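You operate a simulated robot arm through the tools that you are given. There is no shell and no other tool. Be economical: measure what you need, move in short steps, check, and stop when the job is done.

Carry out the task below with a simulated robot arm. There is one attempt and no reset: what you move stays moved.

JOB
Turn the cut-off knob to 4.5 L.

Only the result counts: the job must be done as asked and must still hold three seconds after the hand-in. Knocking over, shifting, dropping, spilling or breaking anything else fails it.

ROBOT AND FRAMES
A 7-joint arm with a two-finger parallel gripper, fixed in place. Base frame: the origin is at the foot of the arm, x ahead of it, y to its left, z up. Lengths are in cm, angles in rad, forces in N, time in s.
Its first joint turns from -1.152 to 1.152 rad. Payload 2.4 kg.
The tool frame sits at the grasp point between the pads (the TCP): z along the fingers, y along the line on which they close. The tips reach 3 cm beyond it. The gripper opens to 9.4 cm. The fingers are 2.8 cm wide and 1 cm thick; the gripper's body (5 by 9.6 cm) begins 5.5 cm behind the TCP.
Orientation is that of the tool frame in the base frame, as a unit quaternion [w, x, y, z]. With the fingers straight down and closing along the base's y, the tool's x points along the base's -x, its y along +y and its z along -z.

CONTROLS
- The arm moves only by the tool move_arm. Its arguments are lists of equal length, an entry for each row: "linear": the shift along the tool's x, y, z in cm, a list of three; "rotation": the turn, a rotation vector about the tool's x, y, z in rad, a list of three; "grip": the gripper command, from -1 (shut) to 1 (fully open), values between in proportion. In form: {"linear": [[dx, dy, dz], ...], "rotation": [[rx, ry, rz], ...], "grip": [grip, ...]}. A call has 1 to 20 rows; each row shifts and turns the commanded pose from where the row before left it, along the tool's axes as they then stand. Rows are played at 5 a second. More than 5 cm and 0.15 rad between two rows, or a gripper value outside its range, and nothing of the call is played. A pose out of reach is approached as far as the arm can. The call stops where the force on the tool passes 40 N (or 10 N more than at its start, if that is more) or the arm is blocked; 0.2 s more then pass. Each finger travels about 15.3 cm/s and halts on what it meets, pressing with about 43 N; the grip force reading is that of the motor and also rises with nothing between the fingers. The clock runs only during rows and for 0.2 s after the last one: add rows that do not move to give the fingers time. The reply holds the time, the measured pose of the TCP, the force on the tool along the base axes, the opening and the grip force, in the units named above and with some noise, and new pictures: "pictures" is both (left out), scene, wrist or none.
- Cameras (640 x 400 px; columns grow to the right, rows downward): "scene" is fixed at [2.35, 45.85, 146.62]; the picture's right is [-0.88, -0.47, 0.00], its down [-0.18, 0.33, -0.93] and it looks along [0.43, -0.82, -0.38] (base axes); focal length 323 px, centre (320, 200). "wrist" rides on the gripper at [-3.7, 0, -5.8] in the tool frame; the picture's right is [0.00, -1.00, 0.00], its down [0.97, 0.00, -0.24] and it looks along [0.24, 0.00, 0.97] (tool axes); focal length 218 px, centre (320, 200).
- measure_at(camera, pixels): for up to 12 pixels [column, row] of the newest picture of that camera ("zoom" is the newest enlarged one), the place [x, y, z] in the base frame of the surface seen there, good to about 0.3 cm. No time passes.
- enlarge(camera, box): a new picture of the part [left, top, right, bottom] of that camera's present view, enlarged. No time passes.
- hand_in(): hands the job in; it is judged then, once.

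Keep the steps short. Do not move on a guess: measure, check each grasp and each placing, and mend mistakes. In all there are 60 turns and 120 pictures (those below and enlarged ones count). Leave the gripper open and the arm clear of the work at the hand-in unless told otherwise, and finish with a single line.

The tools are called after "Request:" as name(argument=value, ...) on one line, values as JSON. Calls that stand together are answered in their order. move_arm: Moves the arm, as the interface text tells. Its arguments: {"type":"object","properties":{"linear":{"type":"array","items":{"type":"array","items":{"type":"number"}}},"rotation":{"type":"array","items":{"type":"array","items":{"type":"number"}}},"grip":{"type":"array","items":{"type":"number"}},"pictures":{"type":"string","enum":["both","scene","wrist","none"]}},"required":["linear","rotation","grip"]} The other tools are called the same way: measure_at (camera, pixels) gives the place of the surface under pixels of a picture; enlarge (camera, box) takes an enlarged picture of a part of a camera's view; hand_in () hands the job in.

At the start:

```text
clock: 0.0
eef_pos: [39.07, 0.54, 132.38]
tcp_rot: [0.0, 0.0, 1.0, 0.001]
ft_force: [0.6, -0.5, 0.1]
grip_width: 9.4
finger_force: 0.0
```

scene: 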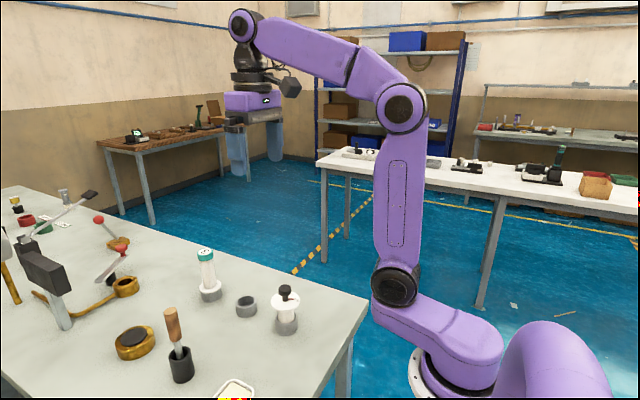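
wrist: 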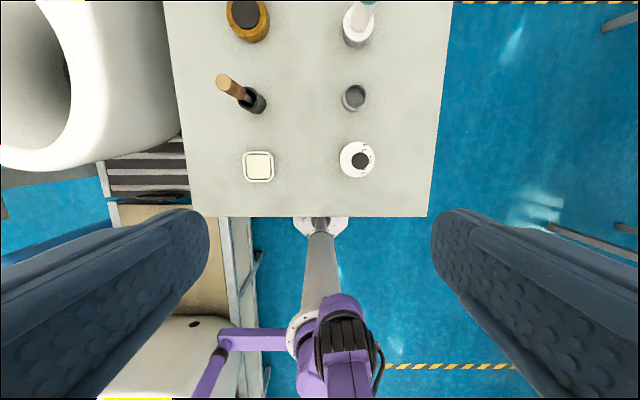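

I see several items on the bench; the white body with a black knob at wrist (357,160) / scene (285,300) may be the cut-off knob. I'll enlarge it from both cameras.

Request:
enlarge(camera="wrist", box=[320, 130, 400, 190])

Request:
enlarge(camera="scene", box=[240, 270, 340, 340])

Request:
enlarge(camera="scene", box=[0, 180, 240, 400])

```text
6.67 times, centred on (360, 160) of wrist
```

zoom: 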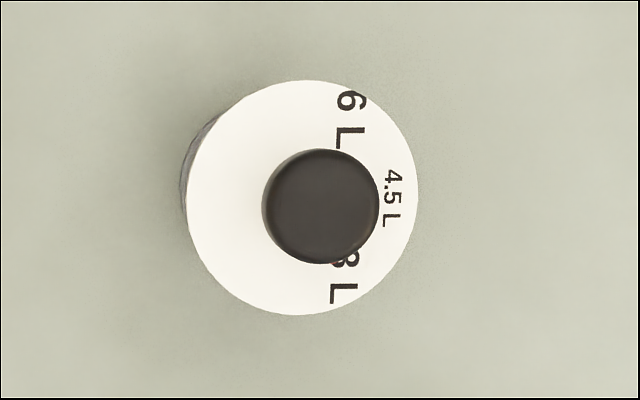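

```text
5.71 times, centred on (290, 305) of scene
```

zoom: 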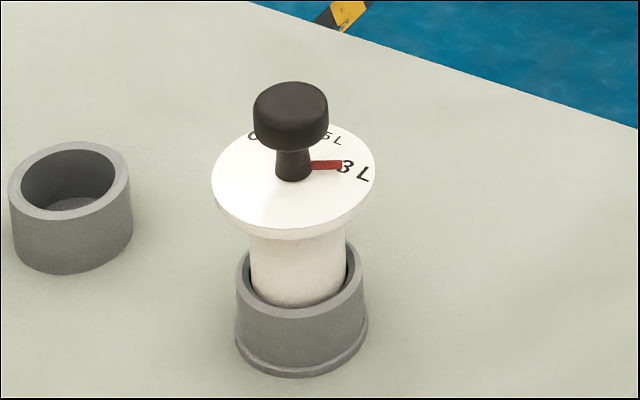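

```text
1.82 times, centred on (120, 290) of scene
```

zoom: 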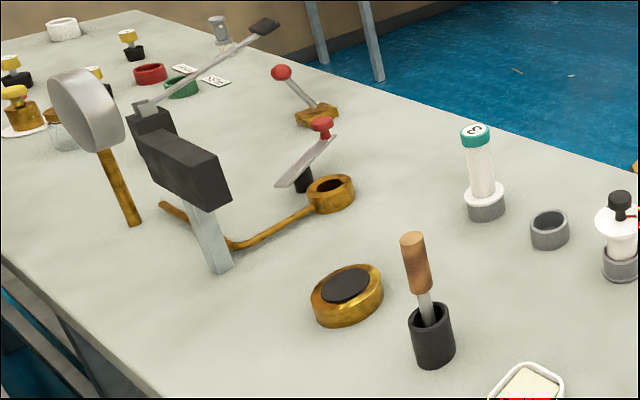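

The knob is a black stalk knob with a red pointer, now at 3 L, on a white dial with 3, 4.5 and 6 L. Measuring knob top, disc, pointer and neighbours.

Request:
measure_at(camera="scene", pixels=[[285, 286], [285, 293], [290, 299], [292, 298.7], [272, 303], [299, 301], [284, 307], [285, 320], [246, 300], [285, 328]])

Request:
measure_at(camera="wrist", pixels=[[360, 161], [345, 155], [357, 146], [373, 160], [357, 176], [367, 148], [371, 160], [366, 173], [353, 97], [258, 167]])

```text
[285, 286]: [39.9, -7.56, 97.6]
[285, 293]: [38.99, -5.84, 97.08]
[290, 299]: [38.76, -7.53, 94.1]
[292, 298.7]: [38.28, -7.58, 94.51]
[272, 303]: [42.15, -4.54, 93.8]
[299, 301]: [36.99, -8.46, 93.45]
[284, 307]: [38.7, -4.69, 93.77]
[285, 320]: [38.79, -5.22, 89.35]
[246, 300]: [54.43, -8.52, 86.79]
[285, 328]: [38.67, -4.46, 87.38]
```

```text
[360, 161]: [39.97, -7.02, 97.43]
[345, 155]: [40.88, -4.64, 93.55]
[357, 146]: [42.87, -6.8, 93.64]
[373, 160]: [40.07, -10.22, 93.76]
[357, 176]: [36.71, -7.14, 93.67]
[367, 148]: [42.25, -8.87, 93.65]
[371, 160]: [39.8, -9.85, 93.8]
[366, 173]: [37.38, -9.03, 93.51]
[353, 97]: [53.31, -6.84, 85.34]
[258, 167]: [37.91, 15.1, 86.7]
```

Both cameras agree: disc centre ≈ (39.8, -7.05), disc top z≈93.7, knob head z≈96–97.6. The pointer is hidden from above, so I'll move the wrist camera to a place back and right of the knob for a clear view of the pointer, staying well above everything.

Request:
move_arm(linear=[[1.5, -1.82, 2.5], [1.5, -1.82, 2.5], [1.5, -1.82, 2.5], [1.5, -1.82, 2.5], [1.5, -1.82, 2.5], [1.5, -1.82, 2.5], [1.5, -1.82, 2.5], [1.5, -1.82, 2.5], [0, 0, 0]], rotation=[[0, 0, 0], [0, 0, 0], [0, 0, 0], [0, 0, 0], [0, 0, 0], [0, 0, 0], [0, 0, 0], [0, 0, 0], [0, 0, 0]], grip=[1, 1, 1, 1, 1, 1, 1, 1, 1], pictures="wrist")

```text
clock: 2.0
eef_pos: [27.08, -13.99, 112.42]
tcp_rot: [0.0, 0.0, 1.0, 0.001]
ft_force: [-0.1, -0.6, 0.3]
grip_width: 9.36
finger_force: 0.1
```

wrist: 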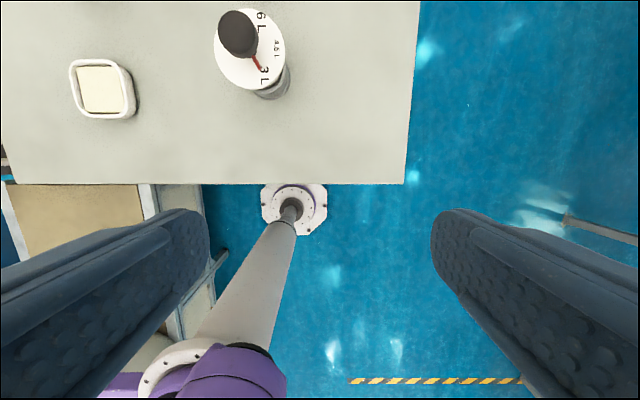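

The pointer is visible at about (257,63). Enlarging.

Request:
enlarge(camera="wrist", box=[190, 0, 318, 80])

Request:
enlarge(camera="wrist", box=[200, 0, 310, 110])

```text
5.00 times, centred on (254, 40) of wrist
```

zoom: 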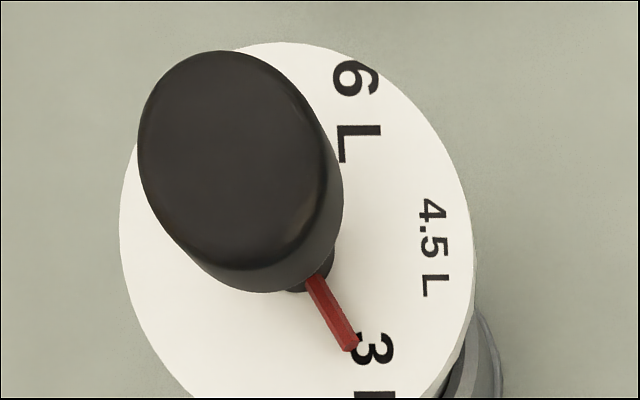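

```text
3.64 times, centred on (255, 55) of wrist
```

zoom: 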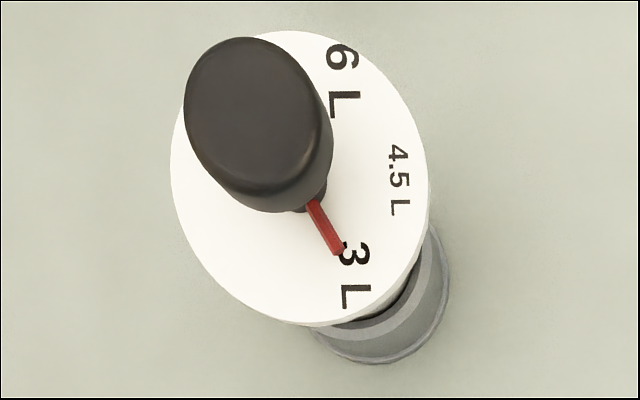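

Measuring the pointer, labels and rim in this enlarged picture.

Request:
measure_at(camera="zoom", pixels=[[338, 250], [324, 229], [312, 208], [343, 82], [399, 180], [352, 273], [174, 150], [425, 190], [300, 320], [280, 35], [195, 240], [395, 285]])

```text
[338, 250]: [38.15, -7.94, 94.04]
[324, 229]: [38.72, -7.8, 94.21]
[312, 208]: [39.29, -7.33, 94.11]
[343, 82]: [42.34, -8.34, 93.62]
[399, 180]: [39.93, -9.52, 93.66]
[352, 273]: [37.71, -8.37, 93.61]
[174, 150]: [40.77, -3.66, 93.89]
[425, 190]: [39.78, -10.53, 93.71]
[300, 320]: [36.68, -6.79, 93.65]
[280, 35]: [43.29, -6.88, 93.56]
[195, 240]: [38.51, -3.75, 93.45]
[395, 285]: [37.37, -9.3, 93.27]
```

Disc centre (40.0, -7.0). Labels lie at +60° / 0° / −60° about base −y, and the pointer is at 3 L, so the turn is ≈60° counter-clockwise seen from above. I move over the knob at height, pre-turn by +0.52 about tool z, and lower to z≈102 (tips 99, above the knob).

Request:
move_arm(linear=[[-2.58, 1.4, 0], [-2.58, 1.4, 0], [-2.58, 1.4, 0], [-2.58, 1.4, 0], [-2.58, 1.4, 0], [0, 0, 0], [0, 0, 0], [0, 0, 0], [0, 0, 0], [0, 0, 3.5], [0, 0, 3.5], [0, 0, 3.4], [0, 0, 0]], rotation=[[0, 0, 0], [0, 0, 0], [0, 0, 0], [0, 0, 0], [0, 0, 0], [0, 0, 0.13], [0, 0, 0.13], [0, 0, 0.13], [0, 0, 0.13], [0, 0, 0], [0, 0, 0], [0, 0, 0], [0, 0, 0]], grip=[1, 1, 1, 1, 1, 1, 1, 1, 1, 1, 1, 1, 1])

```text
clock: 4.8
eef_pos: [39.97, -6.89, 101.94]
tcp_rot: [0.0, 0.257, 0.966, 0.0]
ft_force: [0.0, -0.3, 0.3]
grip_width: 9.4
finger_force: 0.1
```

scene: 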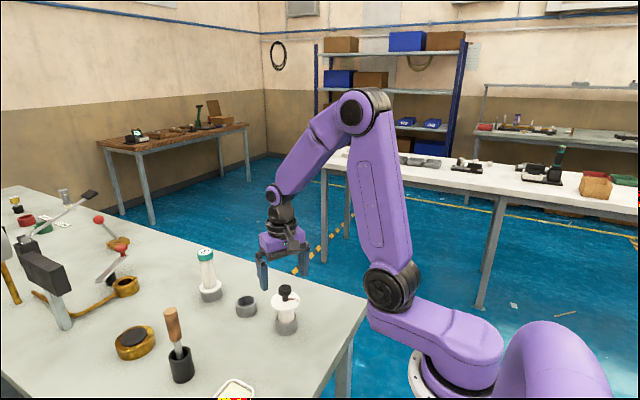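
wrist: 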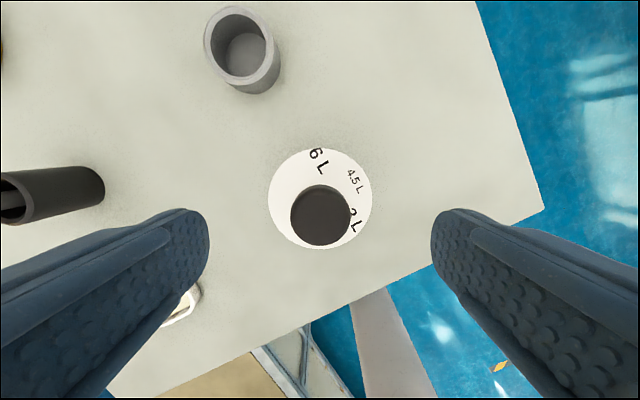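

The head is centred laterally at column 320; I'll check the fore-aft centring by measuring the head's edges.

Request:
measure_at(camera="wrist", pixels=[[320, 215], [294, 215], [347, 215], [320, 189], [320, 241], [271, 195], [370, 195], [320, 150], [301, 196], [340, 196], [301, 234], [340, 234]])

```text
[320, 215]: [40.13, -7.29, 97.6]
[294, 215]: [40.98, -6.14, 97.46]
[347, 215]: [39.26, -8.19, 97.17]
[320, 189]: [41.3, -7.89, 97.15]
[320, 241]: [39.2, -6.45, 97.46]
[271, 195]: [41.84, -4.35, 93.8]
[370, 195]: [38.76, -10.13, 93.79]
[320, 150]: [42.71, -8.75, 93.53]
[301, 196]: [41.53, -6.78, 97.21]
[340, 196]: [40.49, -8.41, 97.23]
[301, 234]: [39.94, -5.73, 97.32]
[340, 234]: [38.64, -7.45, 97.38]
```

Head centre ≈ (40.17, −7.12). I shift 0.3 cm to centre and go down to TCP z≈97.7 (tips ≈94.7, 1 cm above the disc), in small steps.

Request:
move_arm(linear=[[-0.29, -0.1, 0], [0, 0, 1.2], [0, 0, 1.2], [0, 0, 1.0], [0, 0, 0.85], [0, 0, 0]], rotation=[[0, 0, 0], [0, 0, 0], [0, 0, 0], [0, 0, 0], [0, 0, 0], [0, 0, 0]], grip=[1, 1, 1, 1, 1, 1])

```text
clock: 6.2
eef_pos: [40.17, -7.16, 97.91]
tcp_rot: [0.0, 0.257, 0.966, 0.0]
ft_force: [0.6, -0.6, 0.0]
grip_width: 9.4
finger_force: 0.1
```

scene: 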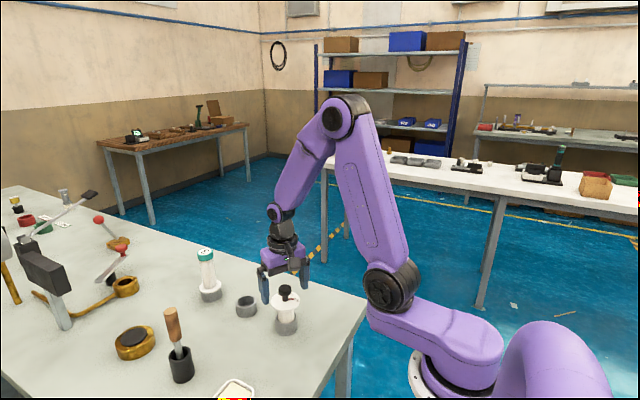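
wrist: 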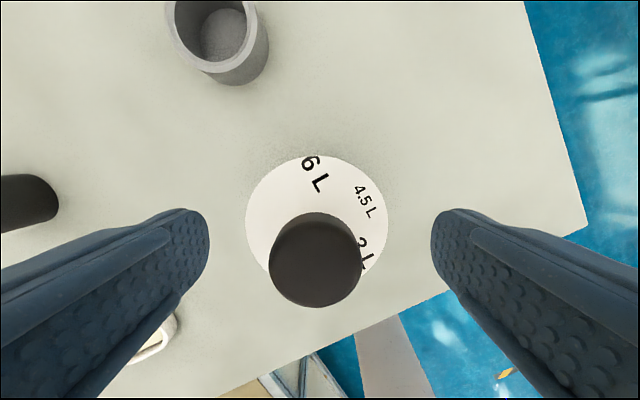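

Knob sits between the fingers, no contact. Closing first to about 3.6 cm to check centring.

Request:
move_arm(linear=[[0, 0, 0.15], [0, 0, 0], [0, 0, 0], [0, 0, 0]], rotation=[[0, 0, 0], [0, 0, 0], [0, 0, 0], [0, 0, 0]], grip=[0.3, 0, -0.23, -0.23])

Request:
enlarge(camera="scene", box=[240, 250, 340, 340])

```text
clock: 7.2
eef_pos: [40.21, -7.25, 97.76]
tcp_rot: [0.0, 0.256, 0.967, 0.0]
ft_force: [0.4, 0.2, 0.4]
grip_width: 3.63
finger_force: 0.0
```

scene: 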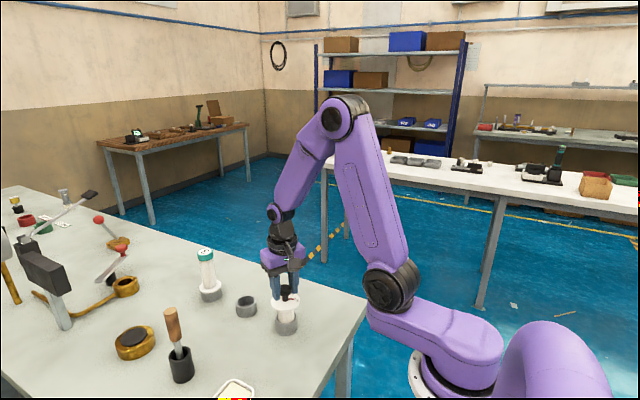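
wrist: 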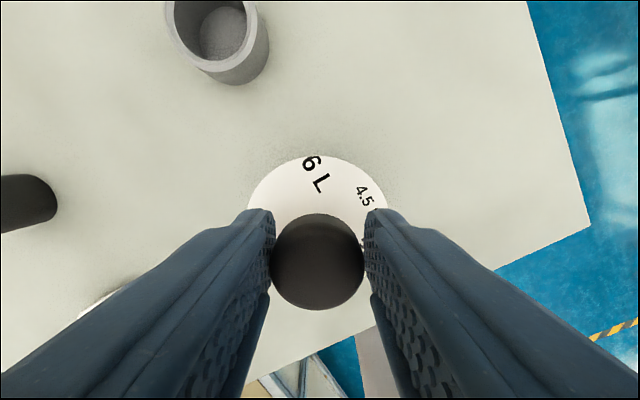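

```text
4.44 times, centred on (290, 295) of scene
```

zoom: 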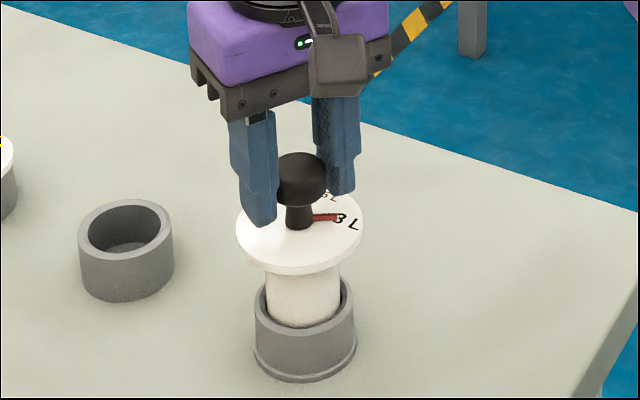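

Well centred, tips clear of disc and pointer. Now gripping.

Request:
move_arm(linear=[[0, 0, 0], [0, 0, 0], [0, 0, 0]], rotation=[[0, 0, 0], [0, 0, 0], [0, 0, 0]], grip=[-0.35, -0.5, -0.5], pictures="wrist")

```text
clock: 8.0
eef_pos: [40.29, -7.15, 97.66]
tcp_rot: [0.0, 0.256, 0.967, -0.001]
ft_force: [5.8, 10.0, -0.5]
grip_width: 3.02
finger_force: 43.3
```

wrist: 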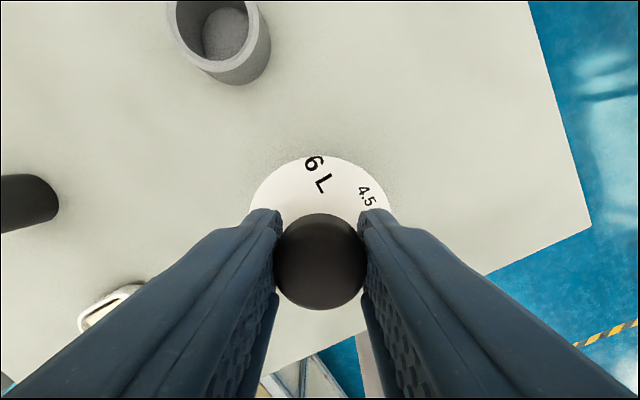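

Gripped at 3.02 cm; 11 N sideways along tool +y, so I ease the command 0.1 cm that way, then turn a first −0.2 rad and check.

Request:
move_arm(linear=[[0, 0.1, 0], [0, 0, 0], [0, 0, 0], [0, 0, 0], [0, 0, 0]], rotation=[[0, 0, 0], [0, 0, 0], [0, 0, -0.1], [0, 0, -0.1], [0, 0, 0]], grip=[-0.5, -0.5, -0.5, -0.5, -0.5], pictures="wrist")

Request:
enlarge(camera="scene", box=[240, 250, 340, 340])

```text
clock: 9.2
eef_pos: [40.24, -7.0, 97.69]
tcp_rot: [0.0, 0.158, 0.987, 0.0]
ft_force: [5.3, 10.9, 3.4]
grip_width: 3.01
finger_force: 43.2
```

wrist: 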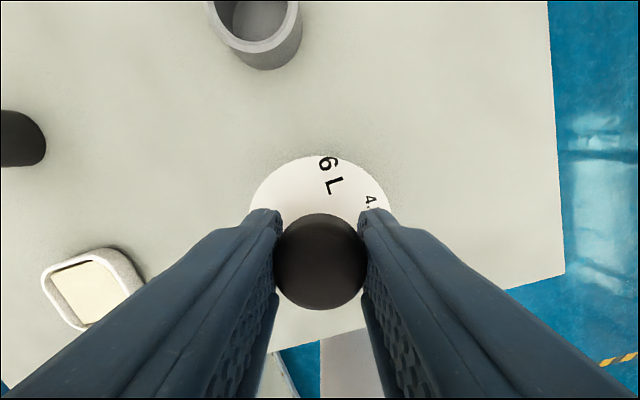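

```text
4.44 times, centred on (290, 295) of scene
```

zoom: 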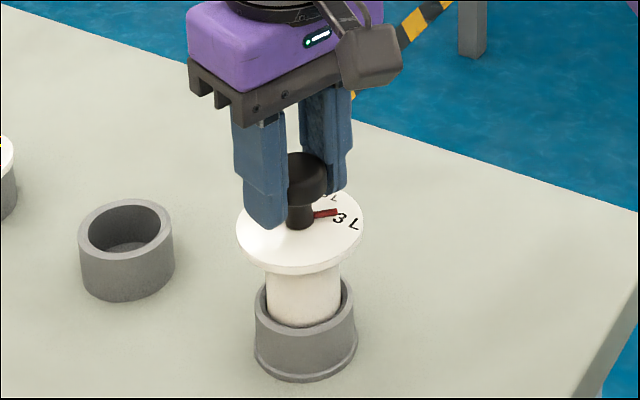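

The pointer turns with the knob and the dial stays put. Continuing with −0.3 rad, watching the force.

Request:
move_arm(linear=[[0, 0, 0], [0, 0, 0], [0, 0, 0], [0, 0, 0]], rotation=[[0, 0, -0.1], [0, 0, -0.1], [0, 0, -0.1], [0, 0, 0]], grip=[-0.5, -0.5, -0.5, -0.5], pictures="none")

Request:
enlarge(camera="scene", box=[240, 250, 340, 340])

```text
clock: 10.2
eef_pos: [40.25, -6.93, 97.72]
tcp_rot: [-0.001, 0.008, 1.0, 0.0]
ft_force: [11.6, 22.9, -10.4]
grip_width: 3.01
finger_force: 42.6
```

```text
4.44 times, centred on (290, 295) of scene
```

zoom: 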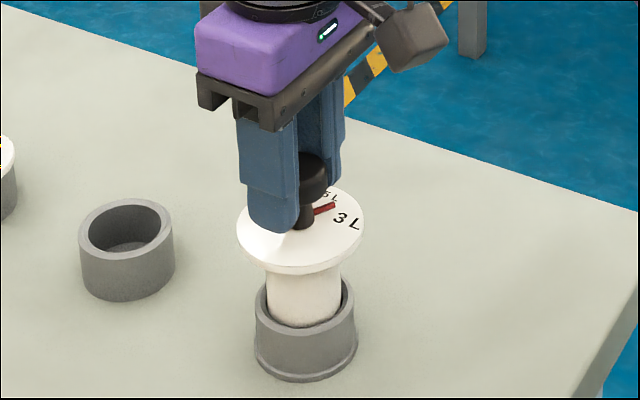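

Sideways force has grown to ~25 N. I test a small easing shift (−0.1 cm in y) to see which way relieves it.

Request:
move_arm(linear=[[0, -0.1, 0], [0, 0, 0]], rotation=[[0, 0, 0], [0, 0, 0]], grip=[-0.5, -0.5], pictures="none")

```text
clock: 10.8
eef_pos: [40.29, -7.04, 97.67]
tcp_rot: [-0.001, 0.008, 1.0, 0.001]
ft_force: [10.4, 30.4, -10.9]
grip_width: 3.0
finger_force: 43.3
```

−y makes it worse, so +y and +x relieve. Shifting +0.3 y and +0.1 x (tool −x).

Request:
move_arm(linear=[[0, 0.15, 0], [-0.1, 0.1, 0], [0, 0, 0]], rotation=[[0, 0, 0], [0, 0, 0], [0, 0, 0]], grip=[-0.5, -0.5, -0.5], pictures="none")

```text
clock: 11.6
eef_pos: [40.22, -7.03, 97.75]
tcp_rot: [-0.002, 0.01, 1.0, 0.0]
ft_force: [-0.3, 12.9, -3.2]
grip_width: 3.02
finger_force: 42.7
```

Relieved to about 13 N. A bit more +y, then the next −0.25 rad.

Request:
move_arm(linear=[[0, 0.15, 0], [0, 0, 0], [0, 0, 0], [0, 0, 0], [0, 0, 0], [0, 0, 0]], rotation=[[0, 0, 0], [0, 0, 0], [0, 0, -0.09], [0, 0, -0.08], [0, 0, -0.08], [0, 0, 0]], grip=[-0.5, -0.5, -0.5, -0.5, -0.5, -0.5], pictures="none")

Request:
enlarge(camera="scene", box=[240, 250, 340, 340])

```text
clock: 13.0
eef_pos: [40.25, -6.99, 97.73]
tcp_rot: [-0.001, -0.115, 0.993, 0.0]
ft_force: [-10.8, -8.9, 12.6]
grip_width: 3.03
finger_force: 43.3
```

```text
4.44 times, centred on (290, 295) of scene
```

zoom: 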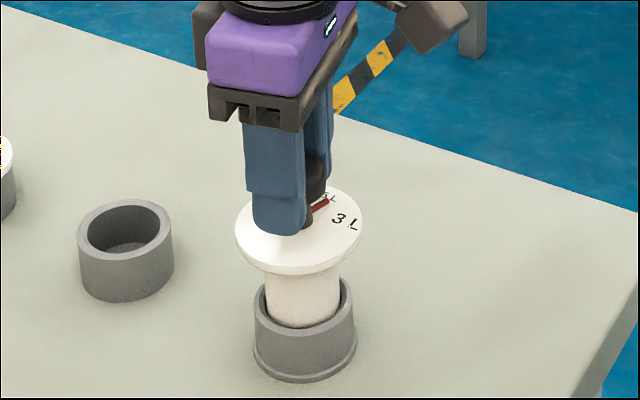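

Turned 0.75 rad so far, pointer approaching 4.5 L. Ease back slightly and turn −0.28 more.

Request:
move_arm(linear=[[0.05, -0.1, 0], [0, 0, 0], [0, 0, 0], [0, 0, 0], [0, 0, 0], [0, 0, 0]], rotation=[[0, 0, 0], [0, 0, 0], [0, 0, -0.1], [0, 0, -0.1], [0, 0, -0.08], [0, 0, 0]], grip=[-0.5, -0.5, -0.5, -0.5, -0.5, -0.5], pictures="none")

Request:
enlarge(camera="scene", box=[260, 270, 320, 320])

```text
clock: 14.4
eef_pos: [40.26, -6.93, 97.65]
tcp_rot: [0.001, -0.253, 0.967, 0.001]
ft_force: [-14.5, 7.9, 27.1]
grip_width: 3.03
finger_force: 43.8
```

```text
8.00 times, centred on (290, 295) of scene
```

zoom: 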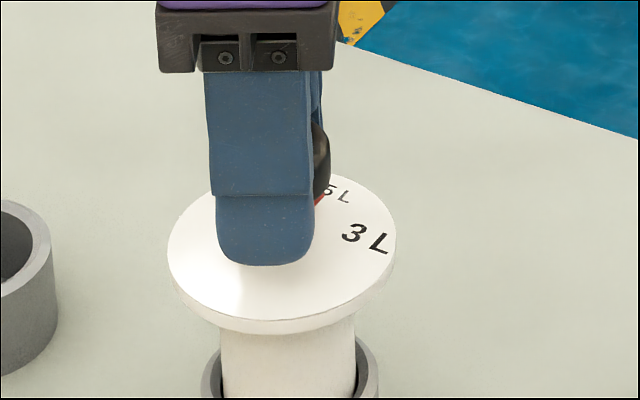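

Turned 1.03 rad in all. 27 N upward has built up, so I ease up a little, then open the fingers and rise clear for a look.

Request:
move_arm(linear=[[0, 0, -0.1], [0, 0, 0], [0, 0, 0], [0, 0, 0], [0, 0, 0], [0, 0, 0]], rotation=[[0, 0, 0], [0, 0, 0], [0, 0, 0], [0, 0, 0], [0, 0, 0], [0, 0, 0]], grip=[-0.5, -0.5, -0.25, 0.2, 1, 1], pictures="wrist")

Request:
enlarge(camera="scene", box=[240, 250, 340, 340])

```text
clock: 15.8
eef_pos: [40.34, -7.13, 97.64]
tcp_rot: [0.0, -0.252, 0.968, -0.001]
ft_force: [0.3, 0.3, 0.0]
grip_width: 9.42
finger_force: 0.1
```

wrist: 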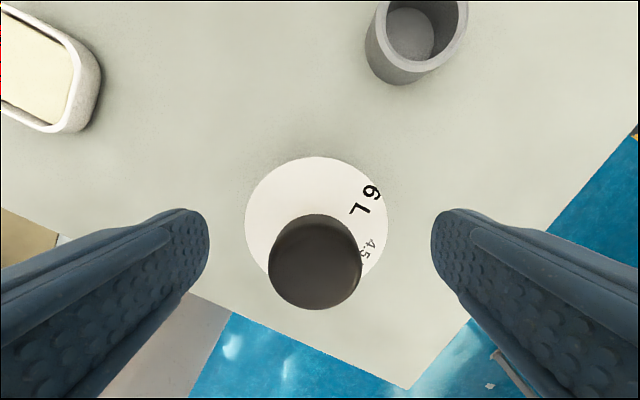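

```text
4.44 times, centred on (290, 295) of scene
```

zoom: 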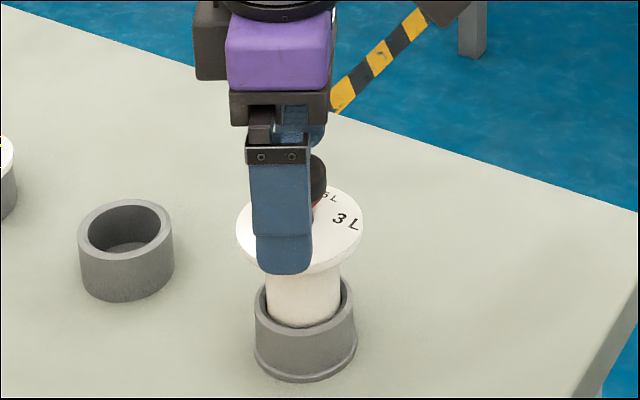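

Force is zero, knob free. I rise straight up, turn back, and move to the viewing place right-rear of the knob.

Request:
move_arm(linear=[[0, 0, -2], [0, 0, -3], [0, 0, -3], [0, 0, -3], [0, 0, -3.5], [0, 0, 0], [0, 0, 0], [0, 0, 0], [0, 0, 0], [2.5, -2, 0], [2.5, -2, 0], [2.5, -2, 0], [2.5, -2, 0], [1, -2, 0], [0, 0, 0]], rotation=[[0, 0, 0], [0, 0, 0], [0, 0, 0], [0, 0, 0], [0, 0, 0], [0, 0, 0.13], [0, 0, 0.13], [0, 0, 0.13], [0, 0, 0.12], [0, 0, 0], [0, 0, 0], [0, 0, 0], [0, 0, 0], [0, 0, 0], [0, 0, 0]], grip=[1, 1, 1, 1, 1, 1, 1, 1, 1, 1, 1, 1, 1, 1, 1])

```text
clock: 19.0
eef_pos: [29.37, -16.95, 112.41]
tcp_rot: [0.0, 0.0, 1.0, 0.0]
ft_force: [0.2, -0.6, -0.3]
grip_width: 9.42
finger_force: 0.0
```

scene: 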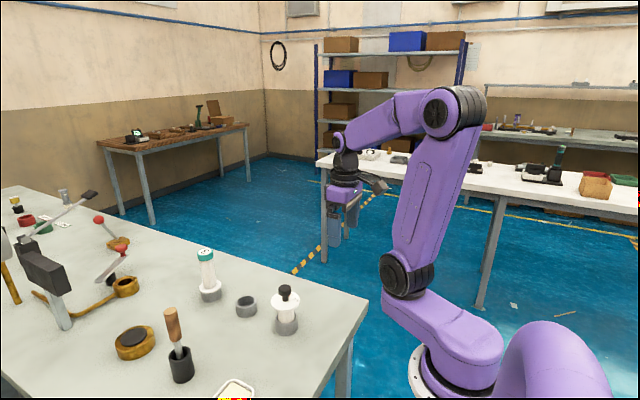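
wrist: 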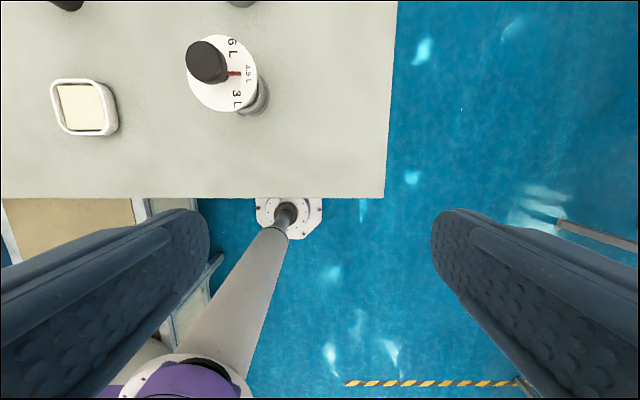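

Pointer now points towards 4.5 L. Enlarging to check the exact angle.

Request:
enlarge(camera="wrist", box=[172, 25, 282, 125])

Request:
enlarge(camera="wrist", box=[207, 48, 267, 98])

Request:
enlarge(camera="scene", box=[240, 270, 340, 340])

```text
4.00 times, centred on (227, 75) of wrist
```

zoom: 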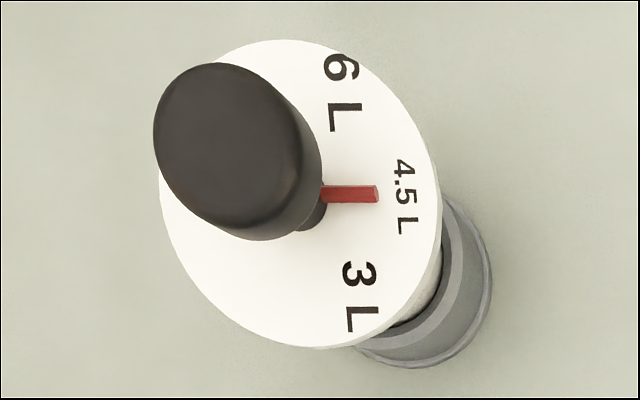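

```text
8.00 times, centred on (237, 73) of wrist
```

zoom: 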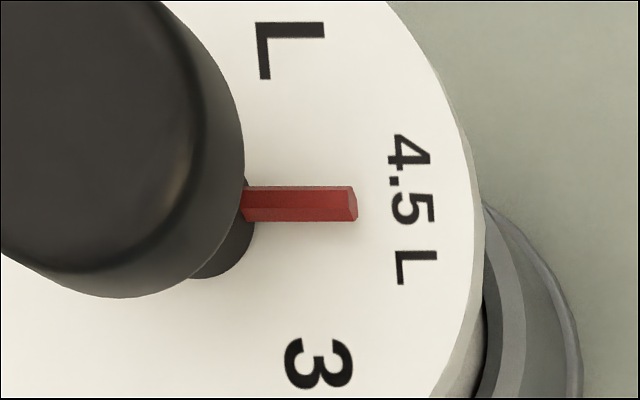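

```text
5.71 times, centred on (290, 305) of scene
```

zoom: 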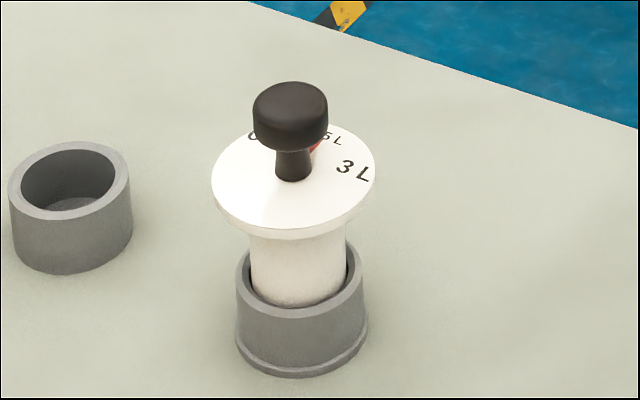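

The pointer lies horizontal in the picture, i.e. along base −y, at the 4.5 L mark; the dial and stand haven't moved. Numerical check with the full wrist picture: pointer root/tip, label ends, rim.

Request:
measure_at(camera="wrist", pixels=[[231.5, 73.5], [235, 73.5], [239, 73.5], [245.5, 66.5], [245.5, 82], [245.5, 74.2], [231.5, 47], [231.5, 102], [253, 73]])

```text
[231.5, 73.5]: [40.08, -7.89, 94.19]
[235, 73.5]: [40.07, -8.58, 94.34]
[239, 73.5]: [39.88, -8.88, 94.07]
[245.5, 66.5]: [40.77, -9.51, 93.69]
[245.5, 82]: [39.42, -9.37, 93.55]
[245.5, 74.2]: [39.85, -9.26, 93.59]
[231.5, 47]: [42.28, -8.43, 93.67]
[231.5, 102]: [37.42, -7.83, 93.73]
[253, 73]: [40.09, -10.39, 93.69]
```

The pointer runs along x ≈ 40.0, through the disc centre to the middle of the 4.5 L label (x ≈ 40.0–40.1). The gripper is open, the arm is clear and nothing else has moved, so I'm handing in.

Request:
hand_in()

```text
The job is handed in.
```

The cut-off knob's pointer is at 4.5 L, to within about 3°; nothing else visibly moved, the gripper is open and the arm is clear, and the job is handed in.
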